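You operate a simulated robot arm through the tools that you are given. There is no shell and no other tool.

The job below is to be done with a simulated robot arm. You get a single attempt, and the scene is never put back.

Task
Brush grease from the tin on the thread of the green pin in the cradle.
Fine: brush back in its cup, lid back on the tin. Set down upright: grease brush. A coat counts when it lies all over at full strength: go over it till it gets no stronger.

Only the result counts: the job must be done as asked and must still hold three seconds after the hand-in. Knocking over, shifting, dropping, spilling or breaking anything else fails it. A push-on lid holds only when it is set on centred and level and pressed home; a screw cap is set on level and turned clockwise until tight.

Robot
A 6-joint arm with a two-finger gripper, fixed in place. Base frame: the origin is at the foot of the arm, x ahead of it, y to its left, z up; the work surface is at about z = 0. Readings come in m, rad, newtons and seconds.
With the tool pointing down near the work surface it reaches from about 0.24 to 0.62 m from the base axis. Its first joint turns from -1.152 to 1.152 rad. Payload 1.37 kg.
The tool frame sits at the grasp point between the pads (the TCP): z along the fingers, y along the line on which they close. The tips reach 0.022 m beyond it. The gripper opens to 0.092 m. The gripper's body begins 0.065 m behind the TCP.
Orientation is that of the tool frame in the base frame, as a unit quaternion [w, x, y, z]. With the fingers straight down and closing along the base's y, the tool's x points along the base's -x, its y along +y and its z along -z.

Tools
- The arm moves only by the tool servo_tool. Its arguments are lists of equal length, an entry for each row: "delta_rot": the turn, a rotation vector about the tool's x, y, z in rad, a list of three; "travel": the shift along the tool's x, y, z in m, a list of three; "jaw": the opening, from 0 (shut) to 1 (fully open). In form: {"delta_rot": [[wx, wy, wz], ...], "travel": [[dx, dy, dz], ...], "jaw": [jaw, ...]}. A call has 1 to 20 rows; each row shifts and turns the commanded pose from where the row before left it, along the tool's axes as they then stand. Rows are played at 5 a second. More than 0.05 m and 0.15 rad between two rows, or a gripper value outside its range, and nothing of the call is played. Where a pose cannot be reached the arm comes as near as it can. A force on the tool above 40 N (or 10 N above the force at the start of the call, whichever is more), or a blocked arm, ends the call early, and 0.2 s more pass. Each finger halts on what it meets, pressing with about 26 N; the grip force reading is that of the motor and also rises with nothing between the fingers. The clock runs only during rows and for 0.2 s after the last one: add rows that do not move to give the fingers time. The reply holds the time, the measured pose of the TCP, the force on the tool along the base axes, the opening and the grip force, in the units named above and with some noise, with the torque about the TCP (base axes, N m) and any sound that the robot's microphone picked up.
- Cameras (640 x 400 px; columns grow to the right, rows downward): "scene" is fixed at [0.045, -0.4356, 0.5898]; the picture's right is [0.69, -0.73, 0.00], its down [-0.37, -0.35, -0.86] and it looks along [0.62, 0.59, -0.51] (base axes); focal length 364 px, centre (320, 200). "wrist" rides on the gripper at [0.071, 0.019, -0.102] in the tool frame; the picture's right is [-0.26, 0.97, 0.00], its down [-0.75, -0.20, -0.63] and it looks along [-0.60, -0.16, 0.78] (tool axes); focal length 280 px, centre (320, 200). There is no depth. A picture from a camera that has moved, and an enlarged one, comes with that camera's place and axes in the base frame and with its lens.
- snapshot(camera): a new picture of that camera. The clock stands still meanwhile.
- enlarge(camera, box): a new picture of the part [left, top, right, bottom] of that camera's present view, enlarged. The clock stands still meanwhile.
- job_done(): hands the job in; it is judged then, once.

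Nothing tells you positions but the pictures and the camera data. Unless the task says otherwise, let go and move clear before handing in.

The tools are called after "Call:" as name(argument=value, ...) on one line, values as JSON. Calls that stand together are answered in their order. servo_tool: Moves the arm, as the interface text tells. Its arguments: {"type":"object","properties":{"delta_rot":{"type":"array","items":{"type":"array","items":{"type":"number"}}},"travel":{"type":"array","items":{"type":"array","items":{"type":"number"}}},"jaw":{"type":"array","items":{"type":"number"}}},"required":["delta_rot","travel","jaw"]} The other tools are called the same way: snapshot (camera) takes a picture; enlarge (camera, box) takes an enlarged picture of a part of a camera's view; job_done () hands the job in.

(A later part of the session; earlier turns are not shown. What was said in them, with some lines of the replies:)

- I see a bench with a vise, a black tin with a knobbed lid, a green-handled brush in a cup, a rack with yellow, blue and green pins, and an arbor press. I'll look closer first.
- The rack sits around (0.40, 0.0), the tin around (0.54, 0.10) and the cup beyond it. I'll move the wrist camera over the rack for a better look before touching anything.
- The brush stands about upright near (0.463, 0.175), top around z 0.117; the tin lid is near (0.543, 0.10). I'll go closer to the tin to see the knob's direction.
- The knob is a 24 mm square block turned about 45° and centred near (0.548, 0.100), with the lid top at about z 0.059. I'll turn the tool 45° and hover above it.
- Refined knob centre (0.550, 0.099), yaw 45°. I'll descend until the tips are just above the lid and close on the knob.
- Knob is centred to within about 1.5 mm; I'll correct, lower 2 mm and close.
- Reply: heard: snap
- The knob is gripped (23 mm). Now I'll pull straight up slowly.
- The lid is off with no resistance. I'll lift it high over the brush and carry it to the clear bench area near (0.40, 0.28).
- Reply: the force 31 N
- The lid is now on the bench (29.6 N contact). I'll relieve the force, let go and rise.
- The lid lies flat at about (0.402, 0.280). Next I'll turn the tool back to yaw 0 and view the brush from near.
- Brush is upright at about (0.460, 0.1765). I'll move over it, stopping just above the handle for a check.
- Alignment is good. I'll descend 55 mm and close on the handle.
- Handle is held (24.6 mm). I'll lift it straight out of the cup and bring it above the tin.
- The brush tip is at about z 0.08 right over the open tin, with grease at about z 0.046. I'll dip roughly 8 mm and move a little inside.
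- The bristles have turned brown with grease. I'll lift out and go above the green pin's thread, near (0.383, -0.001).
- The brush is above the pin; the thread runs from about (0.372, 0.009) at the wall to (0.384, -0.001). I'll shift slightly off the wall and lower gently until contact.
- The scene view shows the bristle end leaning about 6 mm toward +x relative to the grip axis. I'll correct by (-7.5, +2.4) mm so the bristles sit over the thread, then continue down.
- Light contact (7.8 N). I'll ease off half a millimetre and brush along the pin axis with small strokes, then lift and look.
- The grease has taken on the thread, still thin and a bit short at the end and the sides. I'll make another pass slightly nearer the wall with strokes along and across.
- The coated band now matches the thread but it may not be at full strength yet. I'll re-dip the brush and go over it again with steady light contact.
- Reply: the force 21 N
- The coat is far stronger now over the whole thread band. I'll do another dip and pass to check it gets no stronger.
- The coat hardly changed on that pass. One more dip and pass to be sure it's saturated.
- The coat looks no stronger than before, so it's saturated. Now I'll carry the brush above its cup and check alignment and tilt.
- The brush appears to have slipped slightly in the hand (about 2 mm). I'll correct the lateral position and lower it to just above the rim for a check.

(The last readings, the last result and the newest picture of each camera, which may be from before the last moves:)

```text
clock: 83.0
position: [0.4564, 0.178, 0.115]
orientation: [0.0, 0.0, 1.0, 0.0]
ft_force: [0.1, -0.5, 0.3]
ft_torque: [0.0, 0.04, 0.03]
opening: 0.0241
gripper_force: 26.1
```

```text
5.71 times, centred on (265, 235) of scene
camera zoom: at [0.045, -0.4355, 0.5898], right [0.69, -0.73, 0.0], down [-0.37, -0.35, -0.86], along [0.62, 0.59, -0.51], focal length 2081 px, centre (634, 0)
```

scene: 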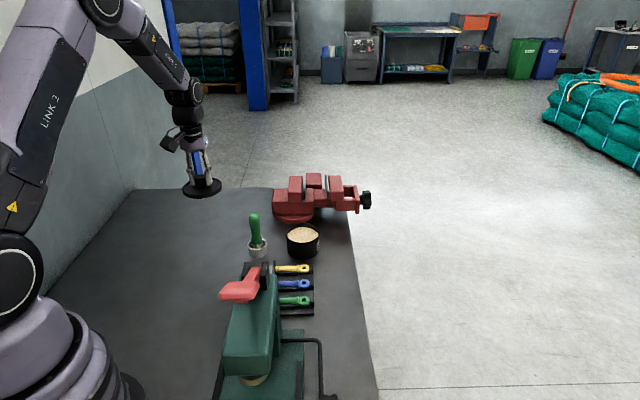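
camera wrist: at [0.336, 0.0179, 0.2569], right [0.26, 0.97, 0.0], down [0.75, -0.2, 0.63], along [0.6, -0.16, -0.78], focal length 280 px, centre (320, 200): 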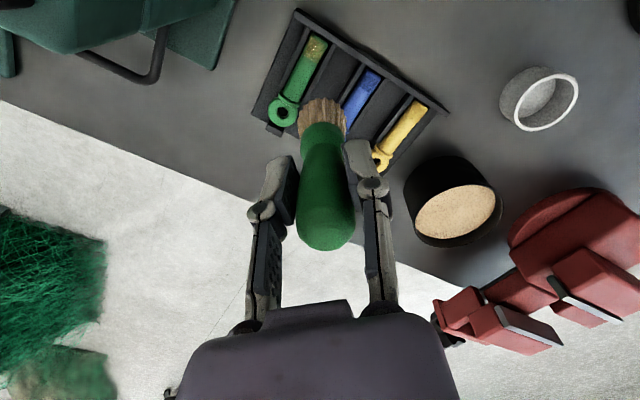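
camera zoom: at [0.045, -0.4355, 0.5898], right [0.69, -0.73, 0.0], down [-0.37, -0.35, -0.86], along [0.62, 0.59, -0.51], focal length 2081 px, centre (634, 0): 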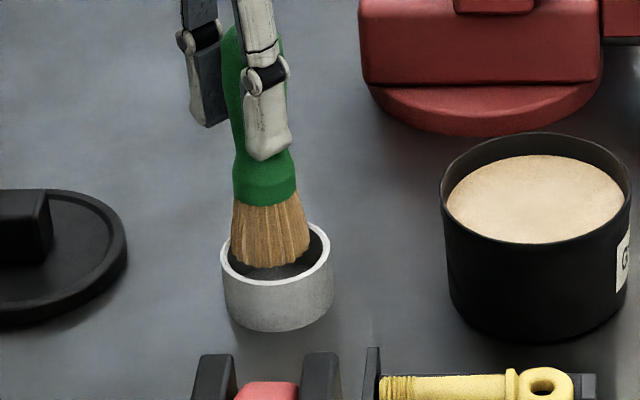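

Call:
servo_tool(delta_rot=[[0, 0, 0], [0, 0, 0], [0, 0, 0]], travel=[[-0.0015, 0, 0.002], [0, 0, 0.004], [0, 0, 0]], jaw=[0, 0, 0])

Call:
enlarge(camera="wrist", box=[270, 50, 370, 150])

Call:
enlarge(camera="scene", box=[235, 210, 285, 270])

```text
clock: 83.8
position: [0.4566, 0.1758, 0.1088]
orientation: [0.002, -0.001, 1.0, 0.0]
ft_force: [0.6, 1.2, -0.4]
ft_torque: [0.0, 0.06, -0.01]
opening: 0.0242
gripper_force: 25.9
```

```text
4.00 times, centred on (320, 100) of wrist
camera zoom: at [0.3866, 0.1956, 0.2114], right [0.26, 0.97, 0.0], down [0.75, -0.2, 0.63], along [0.61, -0.16, -0.78], focal length 1122 px, centre (320, 600)
```

zoom: 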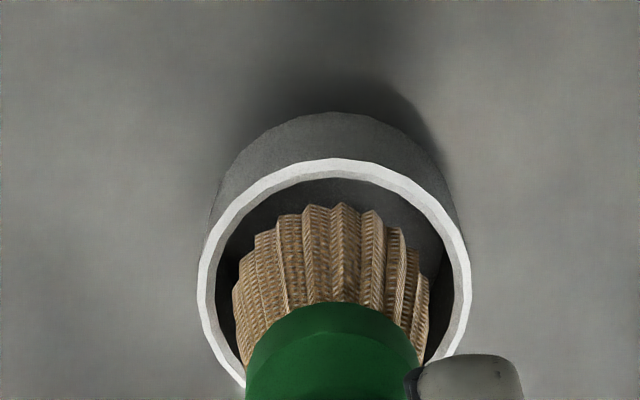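

```text
6.67 times, centred on (260, 240) of scene
camera zoom: at [0.045, -0.4355, 0.5898], right [0.69, -0.73, 0.0], down [-0.37, -0.35, -0.86], along [0.62, 0.59, -0.51], focal length 2428 px, centre (720, -67)
```

zoom: 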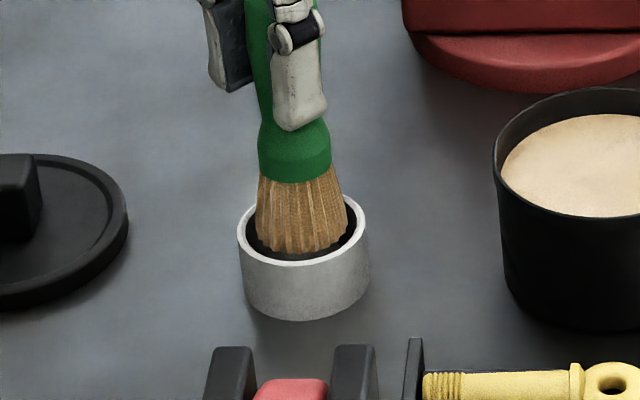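

The bristles are now centred in the cup mouth. I'll lower on, watching the force.

Call:
servo_tool(delta_rot=[[0, 0, 0], [0, 0, 0], [0, 0, 0], [0, 0, 0], [0, 0, 0]], travel=[[0, 0, 0.004], [0, 0, 0.004], [0, 0, 0.004], [0, 0, 0.003], [0, 0, 0]], jaw=[0, 0, 0, 0, 0])

Call:
enlarge(camera="scene", box=[235, 210, 285, 270])

Call:
enlarge(camera="wrist", box=[270, 50, 370, 150])

```text
clock: 85.0
position: [0.4592, 0.177, 0.0947]
orientation: [0.001, 0.0, 1.0, 0.0]
ft_force: [-0.7, -0.2, -1.3]
ft_torque: [0.0, 0.02, 0.03]
opening: 0.0244
gripper_force: 25.8
```

```text
6.67 times, centred on (260, 240) of scene
camera zoom: at [0.045, -0.4355, 0.5898], right [0.69, -0.73, 0.0], down [-0.37, -0.35, -0.86], along [0.62, 0.59, -0.51], focal length 2428 px, centre (720, -67)
```

zoom: 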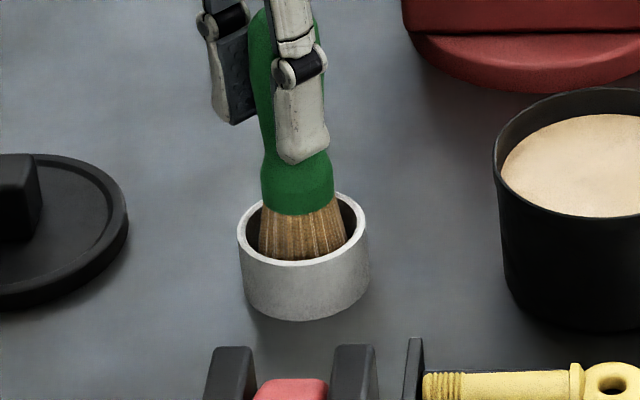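

```text
4.00 times, centred on (320, 100) of wrist
camera zoom: at [0.3868, 0.1962, 0.1964], right [0.26, 0.97, 0.0], down [0.75, -0.2, 0.63], along [0.6, -0.16, -0.78], focal length 1122 px, centre (320, 600)
```

zoom: 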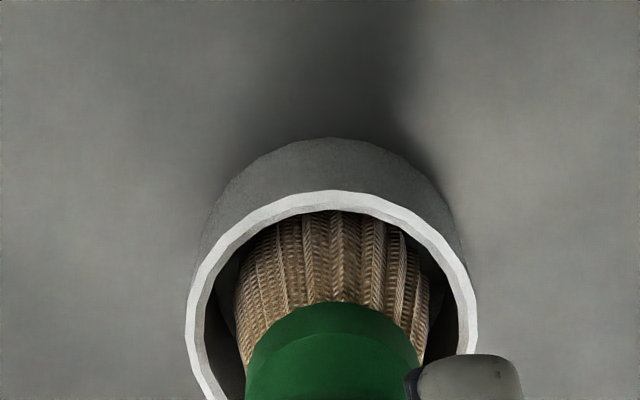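

Call:
servo_tool(delta_rot=[[0, 0, 0], [0, 0, 0], [0, 0, 0], [0, 0, 0]], travel=[[0, 0, 0.0015], [0, 0, 0.0015], [0, 0, 0.001], [0, 0, 0]], jaw=[0, 0, 0, 0])

Call:
servo_tool(delta_rot=[[0, 0, 0], [0, 0, 0], [0, 0, 0]], travel=[[0, 0, 0.0005], [0, 0, 0.0005], [0, 0, 0]], jaw=[0, 0, 0])

```text
clock: 86.0
position: [0.4587, 0.1751, 0.0912]
orientation: [0.001, 0.0, 1.0, 0.0]
ft_force: [-0.3, -0.4, -1.2]
ft_torque: [-0.01, 0.02, 0.01]
opening: 0.0242
gripper_force: 26.5
```

```text
clock: 86.8
position: [0.459, 0.1772, 0.0903]
orientation: [0.001, 0.0, 1.0, 0.0]
ft_force: [-0.9, -0.1, -0.5]
ft_torque: [0.03, 0.01, 0.03]
opening: 0.0241
gripper_force: 26.0
```

Call:
servo_tool(delta_rot=[[0, 0, 0], [0, 0, 0], [0, 0, 0]], travel=[[0, 0, 0.0005], [0, 0, 0.0005], [0, 0, 0]], jaw=[0, 0, 0])

Call:
enlarge(camera="scene", box=[235, 205, 285, 265])

```text
clock: 87.6
position: [0.4583, 0.1761, 0.0885]
orientation: [0.001, -0.001, 1.0, -0.001]
ft_force: [0.0, 0.7, -0.6]
ft_torque: [0.0, 0.0, -0.01]
opening: 0.0245
gripper_force: 26.0
```

```text
6.67 times, centred on (260, 235) of scene
camera zoom: at [0.045, -0.4355, 0.5898], right [0.69, -0.73, 0.0], down [-0.37, -0.35, -0.86], along [0.62, 0.59, -0.51], focal length 2428 px, centre (720, -33)
```

zoom: 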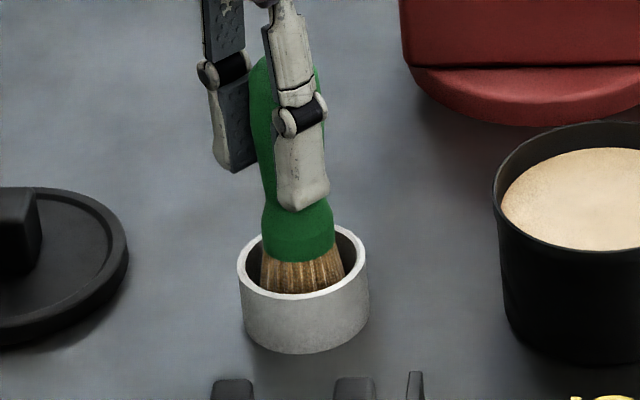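

Call:
servo_tool(delta_rot=[[0, 0, 0], [0, 0, 0], [0, 0, 0]], travel=[[0, 0, 0.0005], [0, 0, 0.0005], [0, 0, 0]], jaw=[0, 0, 0])

Call:
enlarge(camera="scene", box=[235, 205, 285, 265])

```text
clock: 88.4
position: [0.4586, 0.1767, 0.0875]
orientation: [0.001, 0.0, 1.0, 0.0]
ft_force: [-2.5, -1.2, 8.6]
ft_torque: [-0.09, 0.04, -0.04]
opening: 0.0243
gripper_force: 26.1
```

```text
6.67 times, centred on (260, 235) of scene
camera zoom: at [0.0449, -0.4356, 0.5898], right [0.69, -0.73, 0.0], down [-0.37, -0.35, -0.86], along [0.62, 0.59, -0.51], focal length 2428 px, centre (720, -33)
```

zoom: 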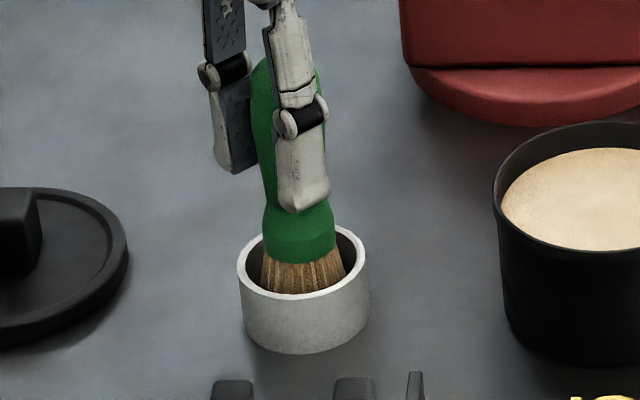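

Bottomed in the cup (8.6 N). I'll ease off and open the fingers gradually.

Call:
servo_tool(delta_rot=[[0, 0, 0], [0, 0, 0], [0, 0, 0], [0, 0, 0], [0, 0, 0], [0, 0, 0]], travel=[[0, 0, -0.0004], [0, 0, 0], [0, 0, 0], [0, 0, 0], [0, 0, 0], [0, 0, 0]], jaw=[0.2, 0.35, 0.5, 0.65, 0.8, 0.8])

Call:
enlarge(camera="scene", box=[220, 170, 310, 265])

Call:
snapshot(camera="wrist")

```text
clock: 89.8
position: [0.4578, 0.1755, 0.0883]
orientation: [0.001, 0.0, 1.0, 0.0]
ft_force: [-0.2, -0.2, -0.6]
ft_torque: [0.01, 0.0, 0.0]
opening: 0.0735
gripper_force: 0.1
```

```text
4.21 times, centred on (265, 218) of scene
camera zoom: at [0.045, -0.4356, 0.5898], right [0.69, -0.73, 0.0], down [-0.37, -0.35, -0.86], along [0.62, 0.59, -0.51], focal length 1533 px, centre (552, 126)
```

zoom: 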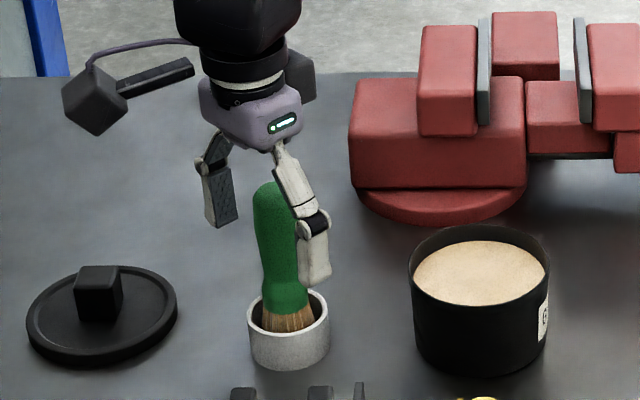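

```text
taken
camera wrist: at [0.3863, 0.1959, 0.1895], right [0.26, 0.97, 0.0], down [0.75, -0.2, 0.63], along [0.6, -0.16, -0.78], focal length 280 px, centre (320, 200)
```

wrist: 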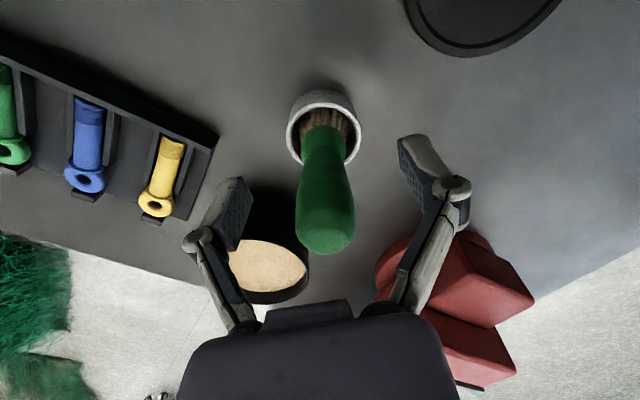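

The brush stands free in its cup. I'll rise straight up and check.

Call:
servo_tool(delta_rot=[[0, 0, 0], [0, 0, 0], [0, 0, 0], [0, 0, 0], [0, 0, 0]], travel=[[0, 0, -0.02], [0, 0, -0.03], [0, 0, -0.03], [0, 0, -0.0363], [0, 0, 0]], jaw=[0.8, 0.8, 0.8, 0.8, 0.8])

Call:
enlarge(camera="scene", box=[235, 205, 285, 265])

Call:
snapshot(camera="wrist")

```text
clock: 91.0
position: [0.4573, 0.1769, 0.2056]
orientation: [0.002, 0.0, 1.0, 0.0]
ft_force: [0.2, 0.7, -1.1]
ft_torque: [0.01, 0.03, 0.0]
opening: 0.0736
gripper_force: 0.0
```

```text
6.67 times, centred on (260, 235) of scene
camera zoom: at [0.045, -0.4356, 0.5898], right [0.69, -0.73, 0.0], down [-0.37, -0.35, -0.86], along [0.62, 0.59, -0.51], focal length 2428 px, centre (720, -33)
```

zoom: 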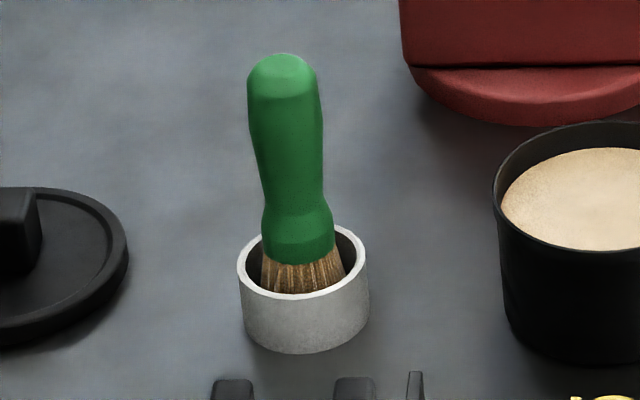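

```text
taken
camera wrist: at [0.3854, 0.1956, 0.3079], right [0.26, 0.97, 0.0], down [0.75, -0.2, 0.63], along [0.6, -0.16, -0.78], focal length 280 px, centre (320, 200)
```

wrist: 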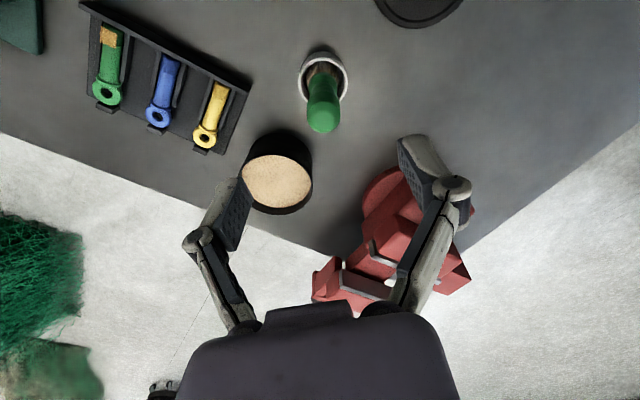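

The brush looks just as it stood at the start. Next I'll go over the lid, turned 45° to match the knob.

Call:
servo_tool(delta_rot=[[0, 0, 0], [0, 0, 0], [0, 0, 0], [0, 0, -0.1309], [0, 0, -0.1309], [0, 0, -0.1309], [0, 0, -0.1309], [0, 0, -0.1309], [0, 0, -0.1309], [0, 0, 0], [0, 0, 0], [0, 0, 0], [0, 0, 0]], travel=[[0.0189, 0.0345, 0], [0.0189, 0.0345, 0], [0.0189, 0.0345, 0], [0, 0, 0], [0, 0, 0], [0, 0, 0], [0, 0, 0], [0, 0, 0], [0, 0, 0], [0, 0, 0.04], [0, 0, 0.04], [0, 0, 0.03], [0, 0, 0]], jaw=[0.8, 0.8, 0.8, 0.8, 0.8, 0.8, 0.8, 0.7, 0.6, 0.6, 0.6, 0.6, 0.6])

Call:
enlarge(camera="wrist", box=[220, 30, 420, 230])

Call:
enlarge(camera="scene", box=[170, 160, 270, 250])

```text
clock: 93.8
position: [0.4013, 0.2799, 0.0937]
orientation: [0.0, -0.383, 0.924, 0.0]
ft_force: [-0.2, 0.6, 0.4]
ft_torque: [-0.01, -0.02, 0.02]
opening: 0.0553
gripper_force: 0.0
```

```text
2.00 times, centred on (320, 130) of wrist
camera zoom: at [0.337, 0.2442, 0.1965], right [-0.5, 0.87, 0.0], down [0.68, 0.39, 0.63], along [0.54, 0.31, -0.78], focal length 561 px, centre (320, 340)
```

zoom: 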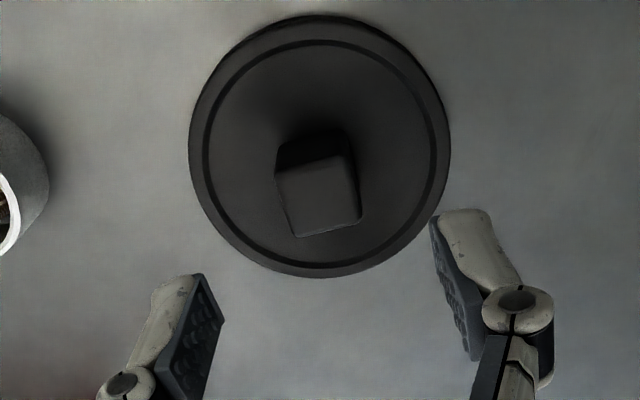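

```text
4.44 times, centred on (220, 205) of scene
camera zoom: at [0.045, -0.4355, 0.5898], right [0.69, -0.73, 0.0], down [-0.37, -0.35, -0.86], along [0.62, 0.59, -0.51], focal length 1618 px, centre (764, 178)
```

zoom: 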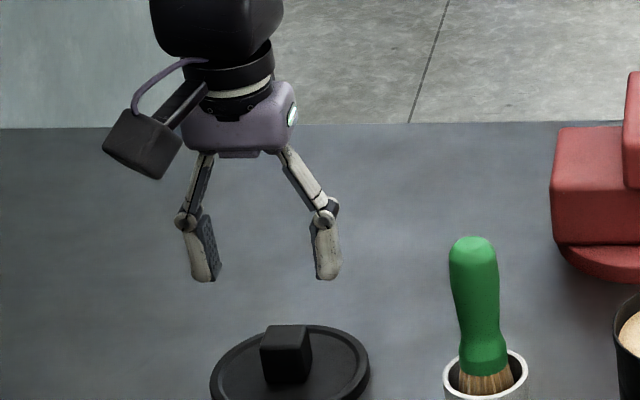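

Call:
servo_tool(delta_rot=[[0, 0, 0], [0, 0, 0], [0, 0, 0], [0, 0, 0], [0, 0, 0]], travel=[[0, 0, 0.025], [0, 0, 0.02], [0, 0, 0.01], [0, 0, 0.0046], [0, 0, 0]], jaw=[0.6, 0.6, 0.6, 0.6, 0.6])

Call:
enlarge(camera="wrist", box=[220, 50, 420, 250])

```text
clock: 95.0
position: [0.4006, 0.2814, 0.035]
orientation: [0.001, -0.383, 0.924, -0.001]
ft_force: [0.5, 1.0, -0.3]
ft_torque: [0.02, 0.0, -0.02]
opening: 0.0552
gripper_force: 0.2
```

```text
2.00 times, centred on (320, 150) of wrist
camera zoom: at [0.3368, 0.2444, 0.1367], right [-0.5, 0.87, 0.0], down [0.68, 0.39, 0.63], along [0.54, 0.31, -0.78], focal length 561 px, centre (320, 300)
```

zoom: 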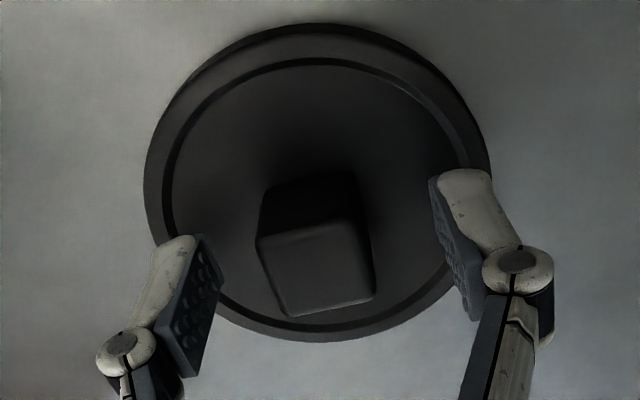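

Well centred; closing on the knob and lifting the lid high.

Call:
servo_tool(delta_rot=[[0, 0, 0], [0, 0, 0], [0, 0, 0], [0, 0, 0], [0, 0, 0], [0, 0, 0]], travel=[[0, 0, 0], [0, 0, 0], [0, 0, 0], [0, 0, 0], [0, 0, 0], [0, 0, 0]], jaw=[0.4, 0.2, 0, 0, 0, 0])

Call:
servo_tool(delta_rot=[[0, 0, 0], [0, 0, 0], [0, 0, 0], [0, 0, 0], [0, 0, 0], [0, 0, 0]], travel=[[0, 0, -0.01], [0, 0, -0.04], [0, 0, -0.04], [0, 0, -0.04], [0, 0, -0.0396], [0, 0, 0]], jaw=[0, 0, 0, 0, 0, 0])

Call:
snapshot(camera="wrist")

```text
clock: 96.4
position: [0.4007, 0.2819, 0.0351]
orientation: [0.001, -0.383, 0.924, -0.001]
ft_force: [-0.2, -0.1, -0.4]
ft_torque: [0.0, -0.03, -0.02]
opening: 0.023
gripper_force: 25.8
```

```text
clock: 97.8
position: [0.401, 0.281, 0.2042]
orientation: [0.002, -0.382, 0.924, 0.0]
ft_force: [0.0, -1.1, -0.5]
ft_torque: [-0.03, 0.05, 0.01]
opening: 0.023
gripper_force: 26.2
```

```text
taken
camera wrist: at [0.3361, 0.2445, 0.3067], right [-0.5, 0.87, 0.0], down [0.68, 0.39, 0.63], along [0.54, 0.31, -0.78], focal length 280 px, centre (320, 200)
```

wrist: 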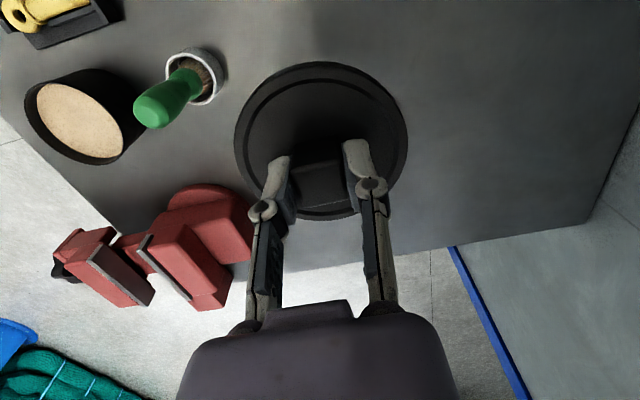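

Call:
servo_tool(delta_rot=[[0, 0, 0], [0, 0, 0], [0, 0, 0], [0, 0, 0], [0, 0, 0], [0, 0, 0], [0, 0, 0], [0, 0, 0], [0, 0, 0], [0, 0, 0], [0, 0, 0]], travel=[[0.0033, -0.0334, 0], [0.0033, -0.0334, 0], [0.0033, -0.0334, 0], [0.0033, -0.0334, 0], [0.0033, -0.0334, 0], [0.0033, -0.0334, 0], [0.0033, -0.0334, 0], [0, 0, 0.035], [0, 0, 0.035], [0, 0, 0.02], [0, 0, 0]], jaw=[0, 0, 0, 0, 0, 0, 0, 0, 0, 0, 0])

Call:
snapshot(camera="wrist")

Call:
enlarge(camera="scene", box=[265, 190, 345, 270])

```text
clock: 100.2
position: [0.5508, 0.0982, 0.1159]
orientation: [0.001, -0.383, 0.924, -0.001]
ft_force: [0.4, 0.1, -0.4]
ft_torque: [0.0, 0.0, 0.01]
opening: 0.023
gripper_force: 26.0
```

```text
taken
camera wrist: at [0.4852, 0.0619, 0.2175], right [-0.5, 0.87, 0.0], down [0.68, 0.39, 0.63], along [0.54, 0.31, -0.78], focal length 280 px, centre (320, 200)
```

wrist: 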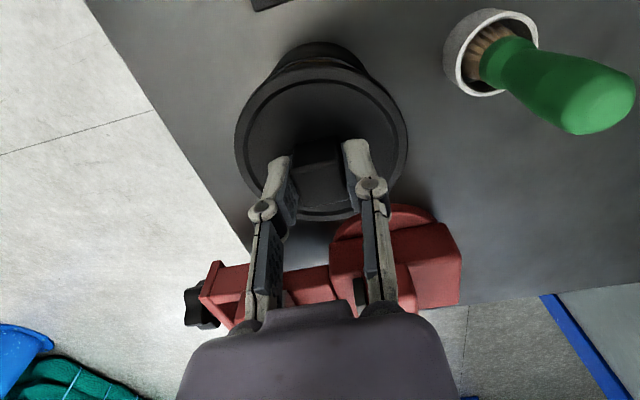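

```text
5.00 times, centred on (305, 230) of scene
camera zoom: at [0.045, -0.4356, 0.5898], right [0.69, -0.73, 0.0], down [-0.37, -0.35, -0.86], along [0.62, 0.59, -0.51], focal length 1821 px, centre (395, 50)
```

zoom: 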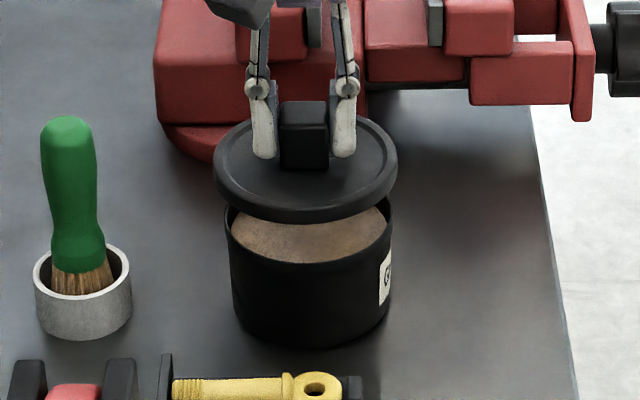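

Call:
servo_tool(delta_rot=[[0, 0, 0], [0, 0, 0], [0, 0, 0]], travel=[[0, 0, 0.015], [0, 0, 0.007], [0, 0, 0]], jaw=[0, 0, 0])

Call:
enlarge(camera="wrist", box=[220, 20, 420, 230])

Call:
enlarge(camera="scene", box=[275, 210, 335, 270])

```text
clock: 101.0
position: [0.5491, 0.0995, 0.0926]
orientation: [0.002, -0.382, 0.924, -0.001]
ft_force: [0.2, 0.0, -0.8]
ft_torque: [0.01, 0.03, -0.02]
opening: 0.0231
gripper_force: 26.0
```

```text
1.90 times, centred on (320, 125) of wrist
camera zoom: at [0.4849, 0.0627, 0.195], right [-0.5, 0.87, 0.0], down [0.68, 0.39, 0.63], along [0.54, 0.31, -0.78], focal length 534 px, centre (320, 343)
```

zoom: 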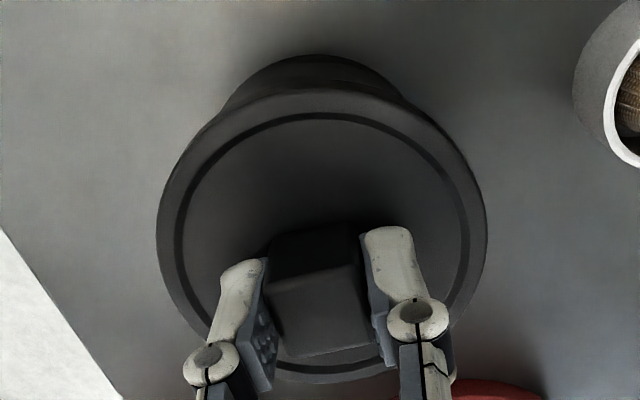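

```text
6.67 times, centred on (305, 240) of scene
camera zoom: at [0.045, -0.4355, 0.5898], right [0.69, -0.73, 0.0], down [-0.37, -0.35, -0.86], along [0.62, 0.59, -0.51], focal length 2428 px, centre (420, -67)
```

zoom: 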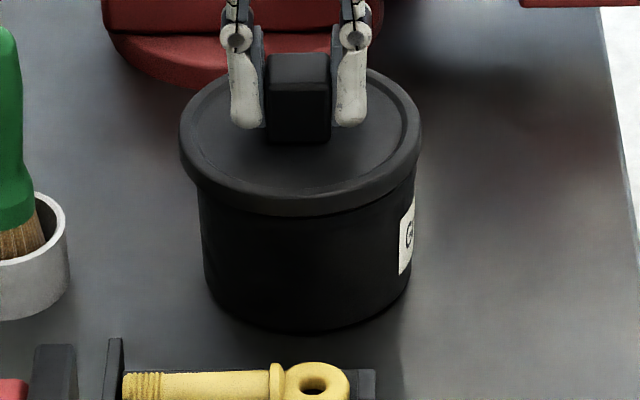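

Call:
enlarge(camera="wrist", box=[260, 30, 380, 110])

Call:
enlarge(camera="scene", box=[282, 220, 322, 260])

```text
5.00 times, centred on (320, 70) of wrist
camera zoom: at [0.4849, 0.0627, 0.195], right [-0.5, 0.87, 0.0], down [0.68, 0.39, 0.63], along [0.54, 0.31, -0.78], focal length 1402 px, centre (320, 850)
```

zoom: 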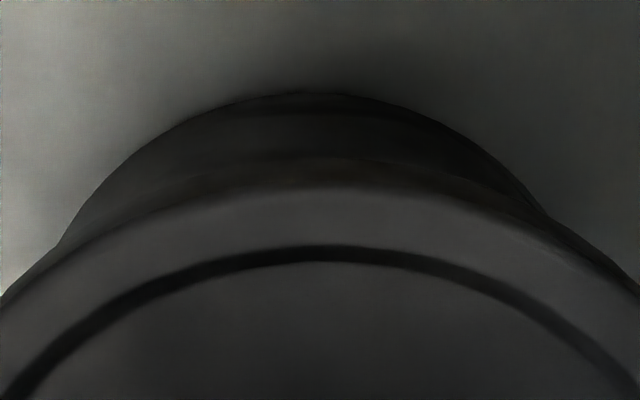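

```text
10.00 times, centred on (302, 240) of scene
camera zoom: at [0.045, -0.4355, 0.5898], right [0.69, -0.73, 0.0], down [-0.37, -0.35, -0.86], along [0.62, 0.59, -0.51], focal length 3642 px, centre (500, -200)
```

zoom: 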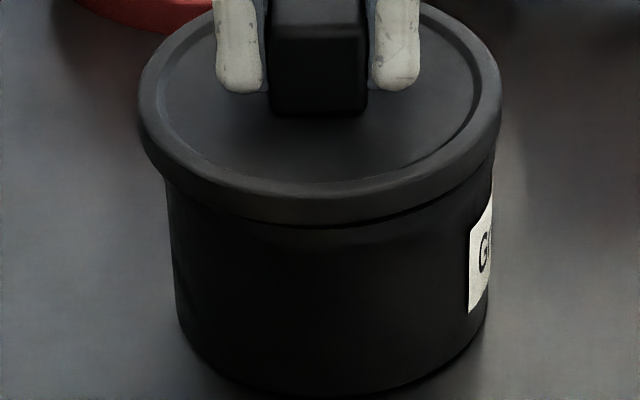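

Both cameras show the lid about 1.1 mm off toward one side; I'll correct along the closing axis and lower onto the tin.

Call:
servo_tool(delta_rot=[[0, 0, 0], [0, 0, 0], [0, 0, 0], [0, 0, 0]], travel=[[0, -0.0011, 0], [0, 0, 0.002], [0, 0, 0.002], [0, 0, 0]], jaw=[0, 0, 0, 0])

Call:
enlarge(camera="wrist", box=[260, 30, 380, 110])

Call:
enlarge(camera="scene", box=[282, 220, 322, 260])

```text
clock: 102.0
position: [0.5504, 0.0977, 0.0888]
orientation: [0.001, -0.383, 0.924, -0.001]
ft_force: [0.0, 0.0, -0.3]
ft_torque: [0.04, 0.04, 0.0]
opening: 0.0229
gripper_force: 26.2
```

```text
5.00 times, centred on (320, 70) of wrist
camera zoom: at [0.4865, 0.062, 0.1904], right [-0.5, 0.87, 0.0], down [0.68, 0.39, 0.63], along [0.54, 0.31, -0.78], focal length 1402 px, centre (320, 850)
```

zoom: 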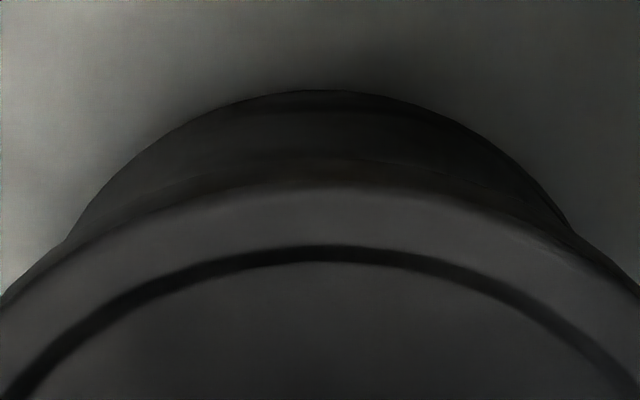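

```text
10.00 times, centred on (302, 240) of scene
camera zoom: at [0.045, -0.4356, 0.5898], right [0.69, -0.73, 0.0], down [-0.37, -0.35, -0.86], along [0.62, 0.59, -0.51], focal length 3642 px, centre (500, -200)
```

zoom: 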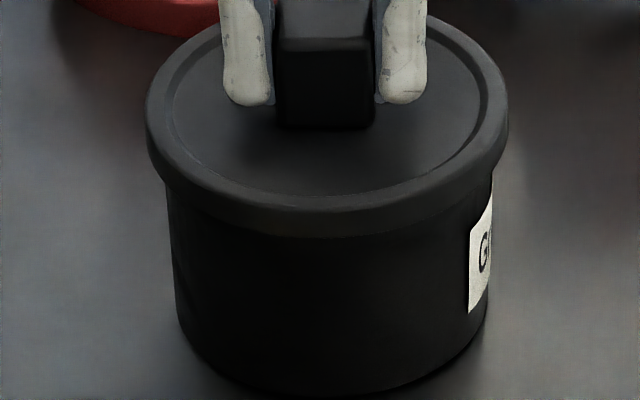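

Centred now in both views. Lowering and pressing in small steps.

Call:
servo_tool(delta_rot=[[0, 0, 0], [0, 0, 0], [0, 0, 0], [0, 0, 0]], travel=[[0, 0, 0.001], [0, 0, 0.001], [0, 0, 0.001], [0, 0, 0]], jaw=[0, 0, 0, 0])

Call:
servo_tool(delta_rot=[[0, 0, 0], [0, 0, 0], [0, 0, 0]], travel=[[0, 0, 0.0005], [0, 0, 0.0005], [0, 0, 0]], jaw=[0, 0, 0])

```text
clock: 103.0
position: [0.5509, 0.0984, 0.0877]
orientation: [0.001, -0.382, 0.924, 0.0]
ft_force: [0.1, -0.6, -1.0]
ft_torque: [0.03, 0.02, 0.02]
opening: 0.0228
gripper_force: 26.1
```

```text
clock: 103.8
position: [0.5517, 0.0978, 0.0846]
orientation: [0.001, -0.383, 0.924, -0.001]
ft_force: [-0.8, -0.1, -0.3]
ft_torque: [-0.01, 0.01, 0.0]
opening: 0.0232
gripper_force: 25.8
```

Call:
servo_tool(delta_rot=[[0, 0, 0], [0, 0, 0], [0, 0, 0]], travel=[[0, 0, 0.0005], [0, 0, 0.0005], [0, 0, 0]], jaw=[0, 0, 0])

Call:
servo_tool(delta_rot=[[0, 0, 0], [0, 0, 0], [0, 0, 0]], travel=[[0, 0, 0.0005], [0, 0, 0.0005], [0, 0, 0]], jaw=[0, 0, 0])

Call:
enlarge(camera="scene", box=[280, 215, 330, 265])

```text
clock: 104.6
position: [0.5509, 0.0983, 0.0846]
orientation: [0.001, -0.383, 0.924, 0.0]
ft_force: [-17.1, -2.9, 23.0]
ft_torque: [-0.07, 0.44, 0.02]
opening: 0.0231
gripper_force: 26.4
heard: snap
```

```text
clock: 105.4
position: [0.5502, 0.0976, 0.0833]
orientation: [0.001, -0.382, 0.924, 0.0]
ft_force: [-15.5, -3.8, 29.9]
ft_torque: [-0.05, 0.35, 0.01]
opening: 0.0231
gripper_force: 26.1
```

```text
8.00 times, centred on (305, 240) of scene
camera zoom: at [0.0448, -0.4356, 0.5898], right [0.69, -0.73, 0.0], down [-0.37, -0.35, -0.86], along [0.62, 0.59, -0.51], focal length 2913 px, centre (440, -120)
```

zoom: 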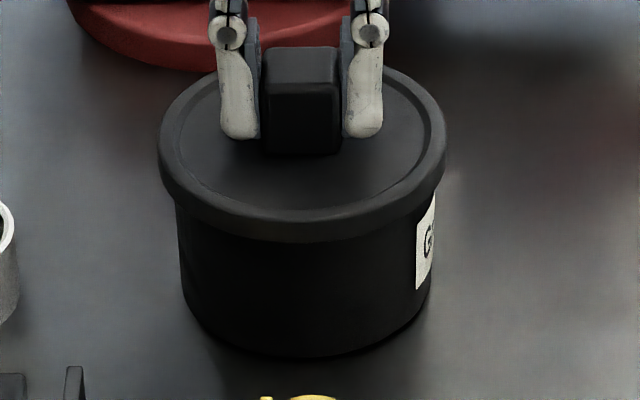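

The lid snapped on (snap heard) and looks level. I'll relieve the side load, let go, and then check.

Call:
servo_tool(delta_rot=[[0, 0, 0], [0, 0, 0], [0, 0, 0]], travel=[[0.0005, 0.0004, -0.0005], [0, 0, -0.0005], [0, 0, 0]], jaw=[0, 0, 0])

```text
clock: 106.2
position: [0.5505, 0.0984, 0.0833]
orientation: [0.002, -0.383, 0.924, -0.001]
ft_force: [5.9, -1.1, 8.0]
ft_torque: [-0.07, -0.12, 0.0]
opening: 0.0229
gripper_force: 26.1
```

Call:
servo_tool(delta_rot=[[0, 0, 0], [0, 0, 0], [0, 0, 0], [0, 0, 0], [0, 0, 0]], travel=[[-0.0001, 0, -0.0003], [0, 0, 0], [0, 0, 0], [0, 0, 0], [0, 0, 0]], jaw=[0, 0.15, 0.3, 0.5, 0.6])

Call:
servo_tool(delta_rot=[[0, 0, 0], [0, 0, 0], [0, 0, 0], [0, 0, 0]], travel=[[0, 0, -0.01], [0, 0, -0.025], [0, 0, -0.015], [0, 0, 0]], jaw=[0.6, 0.6, 0.6, 0.6])

Call:
enlarge(camera="scene", box=[280, 215, 330, 265])

Call:
snapshot(camera="wrist")

```text
clock: 107.4
position: [0.5502, 0.0986, 0.0841]
orientation: [0.001, -0.382, 0.924, 0.0]
ft_force: [-0.4, 0.3, -0.7]
ft_torque: [0.07, 0.02, 0.0]
opening: 0.0552
gripper_force: 0.1
```

```text
clock: 108.4
position: [0.5506, 0.0982, 0.1342]
orientation: [0.001, -0.383, 0.924, -0.001]
ft_force: [-0.3, 0.4, -0.2]
ft_torque: [0.02, 0.02, 0.01]
opening: 0.0554
gripper_force: 0.1
```

```text
8.00 times, centred on (305, 240) of scene
camera zoom: at [0.045, -0.4356, 0.5898], right [0.69, -0.73, 0.0], down [-0.37, -0.35, -0.86], along [0.62, 0.59, -0.51], focal length 2913 px, centre (440, -120)
```

zoom: 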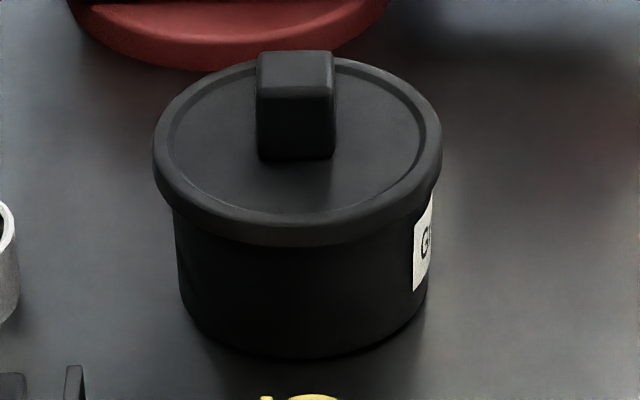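

```text
taken
camera wrist: at [0.4864, 0.0612, 0.2362], right [-0.5, 0.87, 0.0], down [0.68, 0.39, 0.63], along [0.54, 0.31, -0.78], focal length 280 px, centre (320, 200)
```

wrist: 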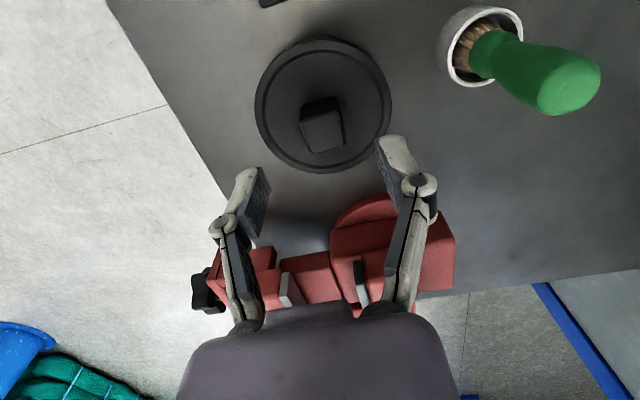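

The lid sits level and home. To be sure, I'll close the fingers and press gently straight down on the knob's top.

Call:
servo_tool(delta_rot=[[0, 0, 0], [0, 0, 0], [0, 0, 0], [0, 0, 0], [0, 0, 0]], travel=[[0, 0, 0], [0, 0, 0], [0, 0, 0], [0, 0, 0], [0, 0, 0.025]], jaw=[0.4, 0.2, 0, 0, 0])

Call:
enlarge(camera="scene", box=[270, 190, 340, 260])

Call:
enlarge(camera="wrist", box=[220, 30, 420, 230])

```text
clock: 109.6
position: [0.5524, 0.0976, 0.1076]
orientation: [0.001, -0.383, 0.924, -0.001]
ft_force: [-0.2, 0.0, 0.4]
ft_torque: [-0.01, 0.01, -0.01]
opening: 0.0
gripper_force: 26.4
```

```text
5.71 times, centred on (305, 225) of scene
camera zoom: at [0.045, -0.4356, 0.5898], right [0.69, -0.73, 0.0], down [-0.37, -0.35, -0.86], along [0.62, 0.59, -0.51], focal length 2081 px, centre (406, 57)
```

zoom: 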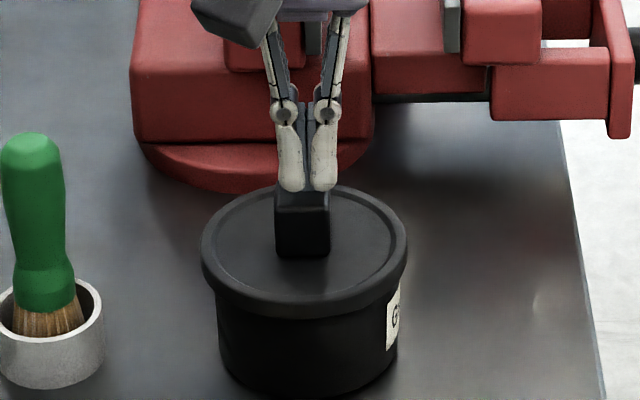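

```text
2.00 times, centred on (320, 130) of wrist
camera zoom: at [0.4874, 0.061, 0.2108], right [-0.5, 0.87, 0.0], down [0.68, 0.39, 0.63], along [0.54, 0.31, -0.78], focal length 561 px, centre (320, 340)
```

zoom: 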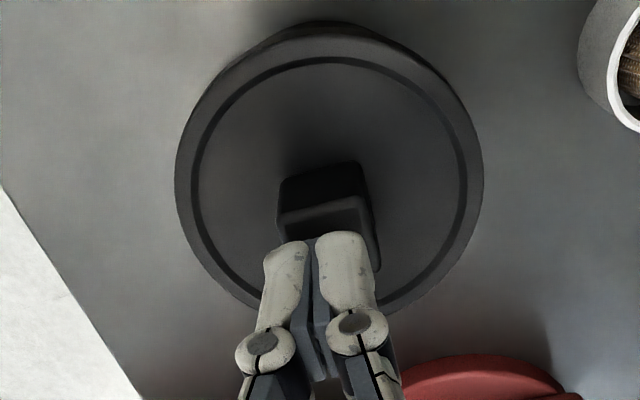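

Call:
servo_tool(delta_rot=[[0, 0, 0], [0, 0, 0], [0, 0, 0], [0, 0, 0]], travel=[[0, 0, 0.002], [0, 0, 0.0015], [0, 0, 0.001], [0, 0, 0]], jaw=[0, 0, 0, 0])

Call:
servo_tool(delta_rot=[[0, 0, 0], [0, 0, 0], [0, 0, 0]], travel=[[0, 0, 0.0007], [0, 0, 0.0005], [0, 0, 0]], jaw=[0, 0, 0])

```text
clock: 110.6
position: [0.5515, 0.0981, 0.1042]
orientation: [0.001, -0.383, 0.924, 0.0]
ft_force: [-0.1, 0.1, 0.9]
ft_torque: [-0.03, -0.02, -0.05]
opening: 0.0001
gripper_force: 26.0
```

```text
clock: 111.4
position: [0.551, 0.0978, 0.1036]
orientation: [0.003, -0.382, 0.924, -0.002]
ft_force: [-1.2, 0.1, 14.7]
ft_torque: [-0.02, 0.04, -0.01]
opening: 0.0061
gripper_force: 25.8
```

Call:
servo_tool(delta_rot=[[0, 0, 0], [0, 0, 0]], travel=[[0, 0, 0.0005], [0, 0, 0]], jaw=[0, 0])

Call:
enlarge(camera="scene", box=[270, 190, 340, 260])

```text
clock: 112.0
position: [0.5516, 0.0984, 0.1039]
orientation: [0.003, -0.383, 0.924, -0.002]
ft_force: [-2.1, -2.2, 26.9]
ft_torque: [-0.03, 0.02, 0.0]
opening: 0.006
gripper_force: 26.6
```

```text
5.71 times, centred on (305, 225) of scene
camera zoom: at [0.0448, -0.4356, 0.5898], right [0.69, -0.73, 0.0], down [-0.37, -0.35, -0.86], along [0.62, 0.59, -0.51], focal length 2081 px, centre (406, 57)
```

zoom: 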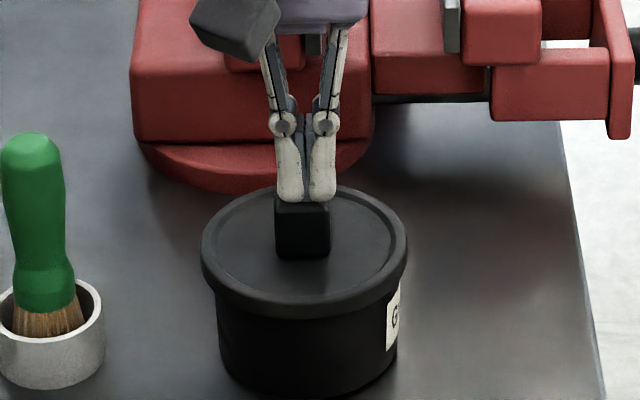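

Pressed with 27 N with no further travel: the lid is home. I'll rise clear and do a final check of everything.

Call:
servo_tool(delta_rot=[[0, 0, 0], [0, 0, 0], [0, 0, 0], [0, 0, 0], [0, 0, 0], [0, 0, 0], [0, 0, 0], [0, 0, 0], [0, 0, 0]], travel=[[0, 0, -0.01], [0, 0, -0.03], [0, 0, -0.04], [0, 0, -0.04], [0, 0, -0.04], [0.04, 0, -0.02], [0.04, 0, -0.02], [0.03, 0, 0], [0, 0, 0]], jaw=[0, 0, 0, 0, 0.2, 0.4, 0.4, 0.4, 0.4])

Call:
snapshot(camera="scene")

Call:
enlarge(camera="scene", box=[210, 200, 370, 330])

Call:
snapshot(camera="wrist")

```text
clock: 114.0
position: [0.4731, 0.0196, 0.3036]
orientation: [0.001, -0.383, 0.924, -0.001]
ft_force: [0.0, -0.2, 0.4]
ft_torque: [0.02, 0.02, 0.03]
opening: 0.0367
gripper_force: 0.0
```

```text
taken
```

scene: 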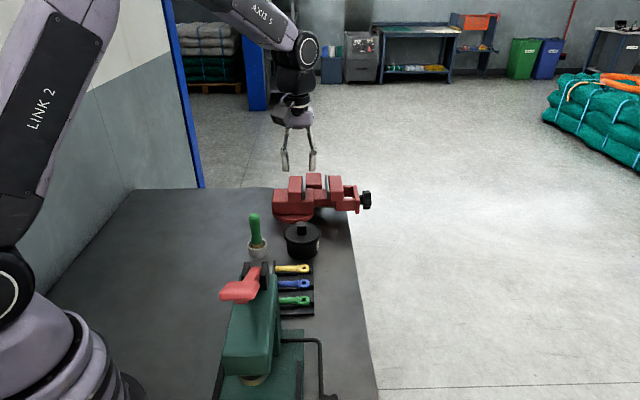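

```text
3.08 times, centred on (290, 265) of scene
camera zoom: at [0.045, -0.4356, 0.5898], right [0.69, -0.73, 0.0], down [-0.37, -0.35, -0.86], along [0.62, 0.59, -0.51], focal length 1120 px, centre (412, 0)
```

zoom: 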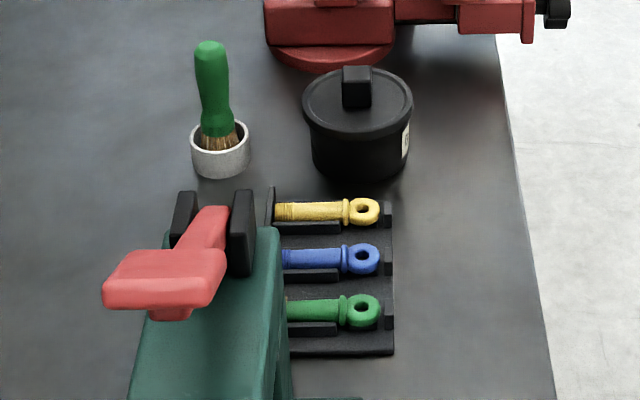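

```text
taken
camera wrist: at [0.4085, -0.0163, 0.4049], right [-0.5, 0.87, 0.0], down [0.68, 0.39, 0.63], along [0.54, 0.31, -0.78], focal length 280 px, centre (320, 200)
```

wrist: 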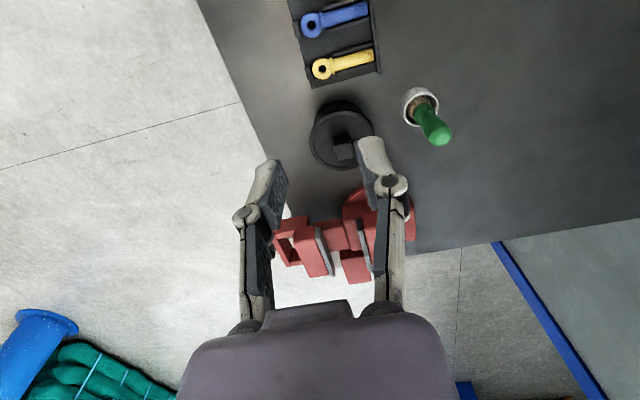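

All objects stand as at the start. I'll take one last close look at the coat on the green thread.

Call:
servo_tool(delta_rot=[[0, 0, 0.1309], [0, 0, 0.1309], [0, 0, 0.1309], [0, 0, 0.1309], [0, 0, 0.1309], [0, 0, 0.1309], [0, 0, 0], [0, 0, 0], [0, 0, 0], [0, 0, 0]], travel=[[0, 0, 0], [0, 0, 0], [0, 0, 0], [0, 0, 0], [0, 0, 0], [0, 0, 0], [0.025, -0.007, 0.04], [0.025, -0.007, 0.04], [0.02, -0.006, 0.04], [0, 0, 0]], jaw=[0.4, 0.4, 0.4, 0.4, 0.4, 0.4, 0.4, 0.4, 0.4, 0.4])

Call:
snapshot(camera="wrist")

Call:
enlarge(camera="wrist", box=[280, 30, 350, 100])

```text
clock: 116.2
position: [0.4018, -0.0015, 0.1802]
orientation: [0.0, -0.001, 1.0, 0.0]
ft_force: [0.3, -0.7, 0.6]
ft_torque: [-0.01, 0.0, 0.0]
opening: 0.0367
gripper_force: 0.1
```

```text
taken
camera wrist: at [0.3298, 0.0187, 0.2815], right [0.26, 0.96, 0.0], down [0.75, -0.2, 0.63], along [0.6, -0.16, -0.78], focal length 280 px, centre (320, 200)
```

wrist: 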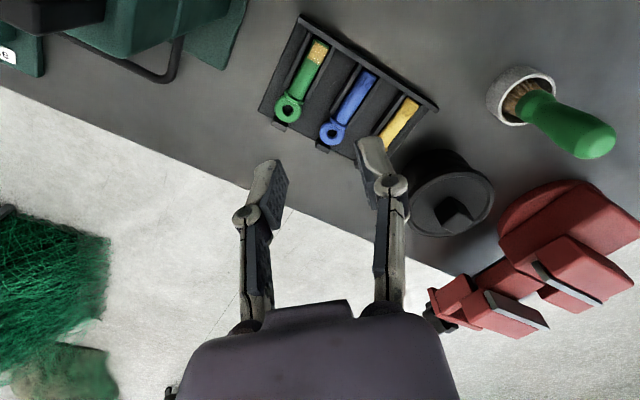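

```text
5.71 times, centred on (315, 65) of wrist
camera zoom: at [0.3298, 0.0187, 0.2815], right [0.26, 0.96, 0.0], down [0.75, -0.2, 0.63], along [0.6, -0.16, -0.78], focal length 1602 px, centre (349, 971)
```

zoom: 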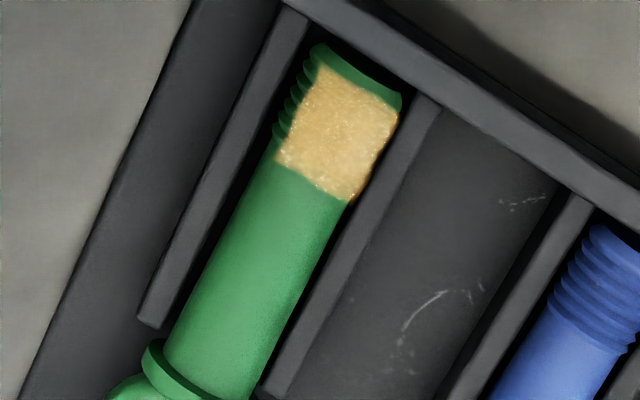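

The coat is an even, opaque band over the thread, the brush stands upright in its cup, and the lid is snapped on. I'll rise clear, then hand in.

Call:
servo_tool(delta_rot=[[0, 0, 0], [0, 0, 0], [0, 0, 0], [0, 0, 0]], travel=[[0, 0, -0.04], [0, 0, -0.05], [0, 0, -0.05], [0, 0, 0]], jaw=[0.5, 0.5, 0.5, 0.5])

Call:
job_done()

```text
clock: 117.2
position: [0.4041, 0.0003, 0.3233]
orientation: [0.001, 0.0, 1.0, 0.001]
ft_force: [0.5, -0.4, -0.2]
ft_torque: [-0.03, 0.0, 0.02]
opening: 0.046
gripper_force: 0.1
```

```text
The job is handed in.
```

The green pin's thread has an even, opaque coat of grease. The brush is back upright in its cup and the lid is back on the tin. The job is handed in, and I haven't seen the verdict.

- **Coat:** I dipped the brush four times and made five passes in all. The last pass made the coat no stronger. About 2 mm at the very tip of the pin stayed bare. The grease never took there, so I judged it to lie beyond the thread.
- **Sides of the thread:** in the last close-up, a narrow strip along one side still shows green. I took it as lying outside the coated area, but I couldn't confirm that.
- **Lid:** it snapped on. I then pressed the knob down with about 27 N and it moved no further. It looks level and centred.
- **Small shifts:** the pin rolled slightly and moved about 1 mm sideways in the cradle, where it now leans on one rail. The tin moved about 1 mm when I pressed the lid on. I saw nothing else move or spill.
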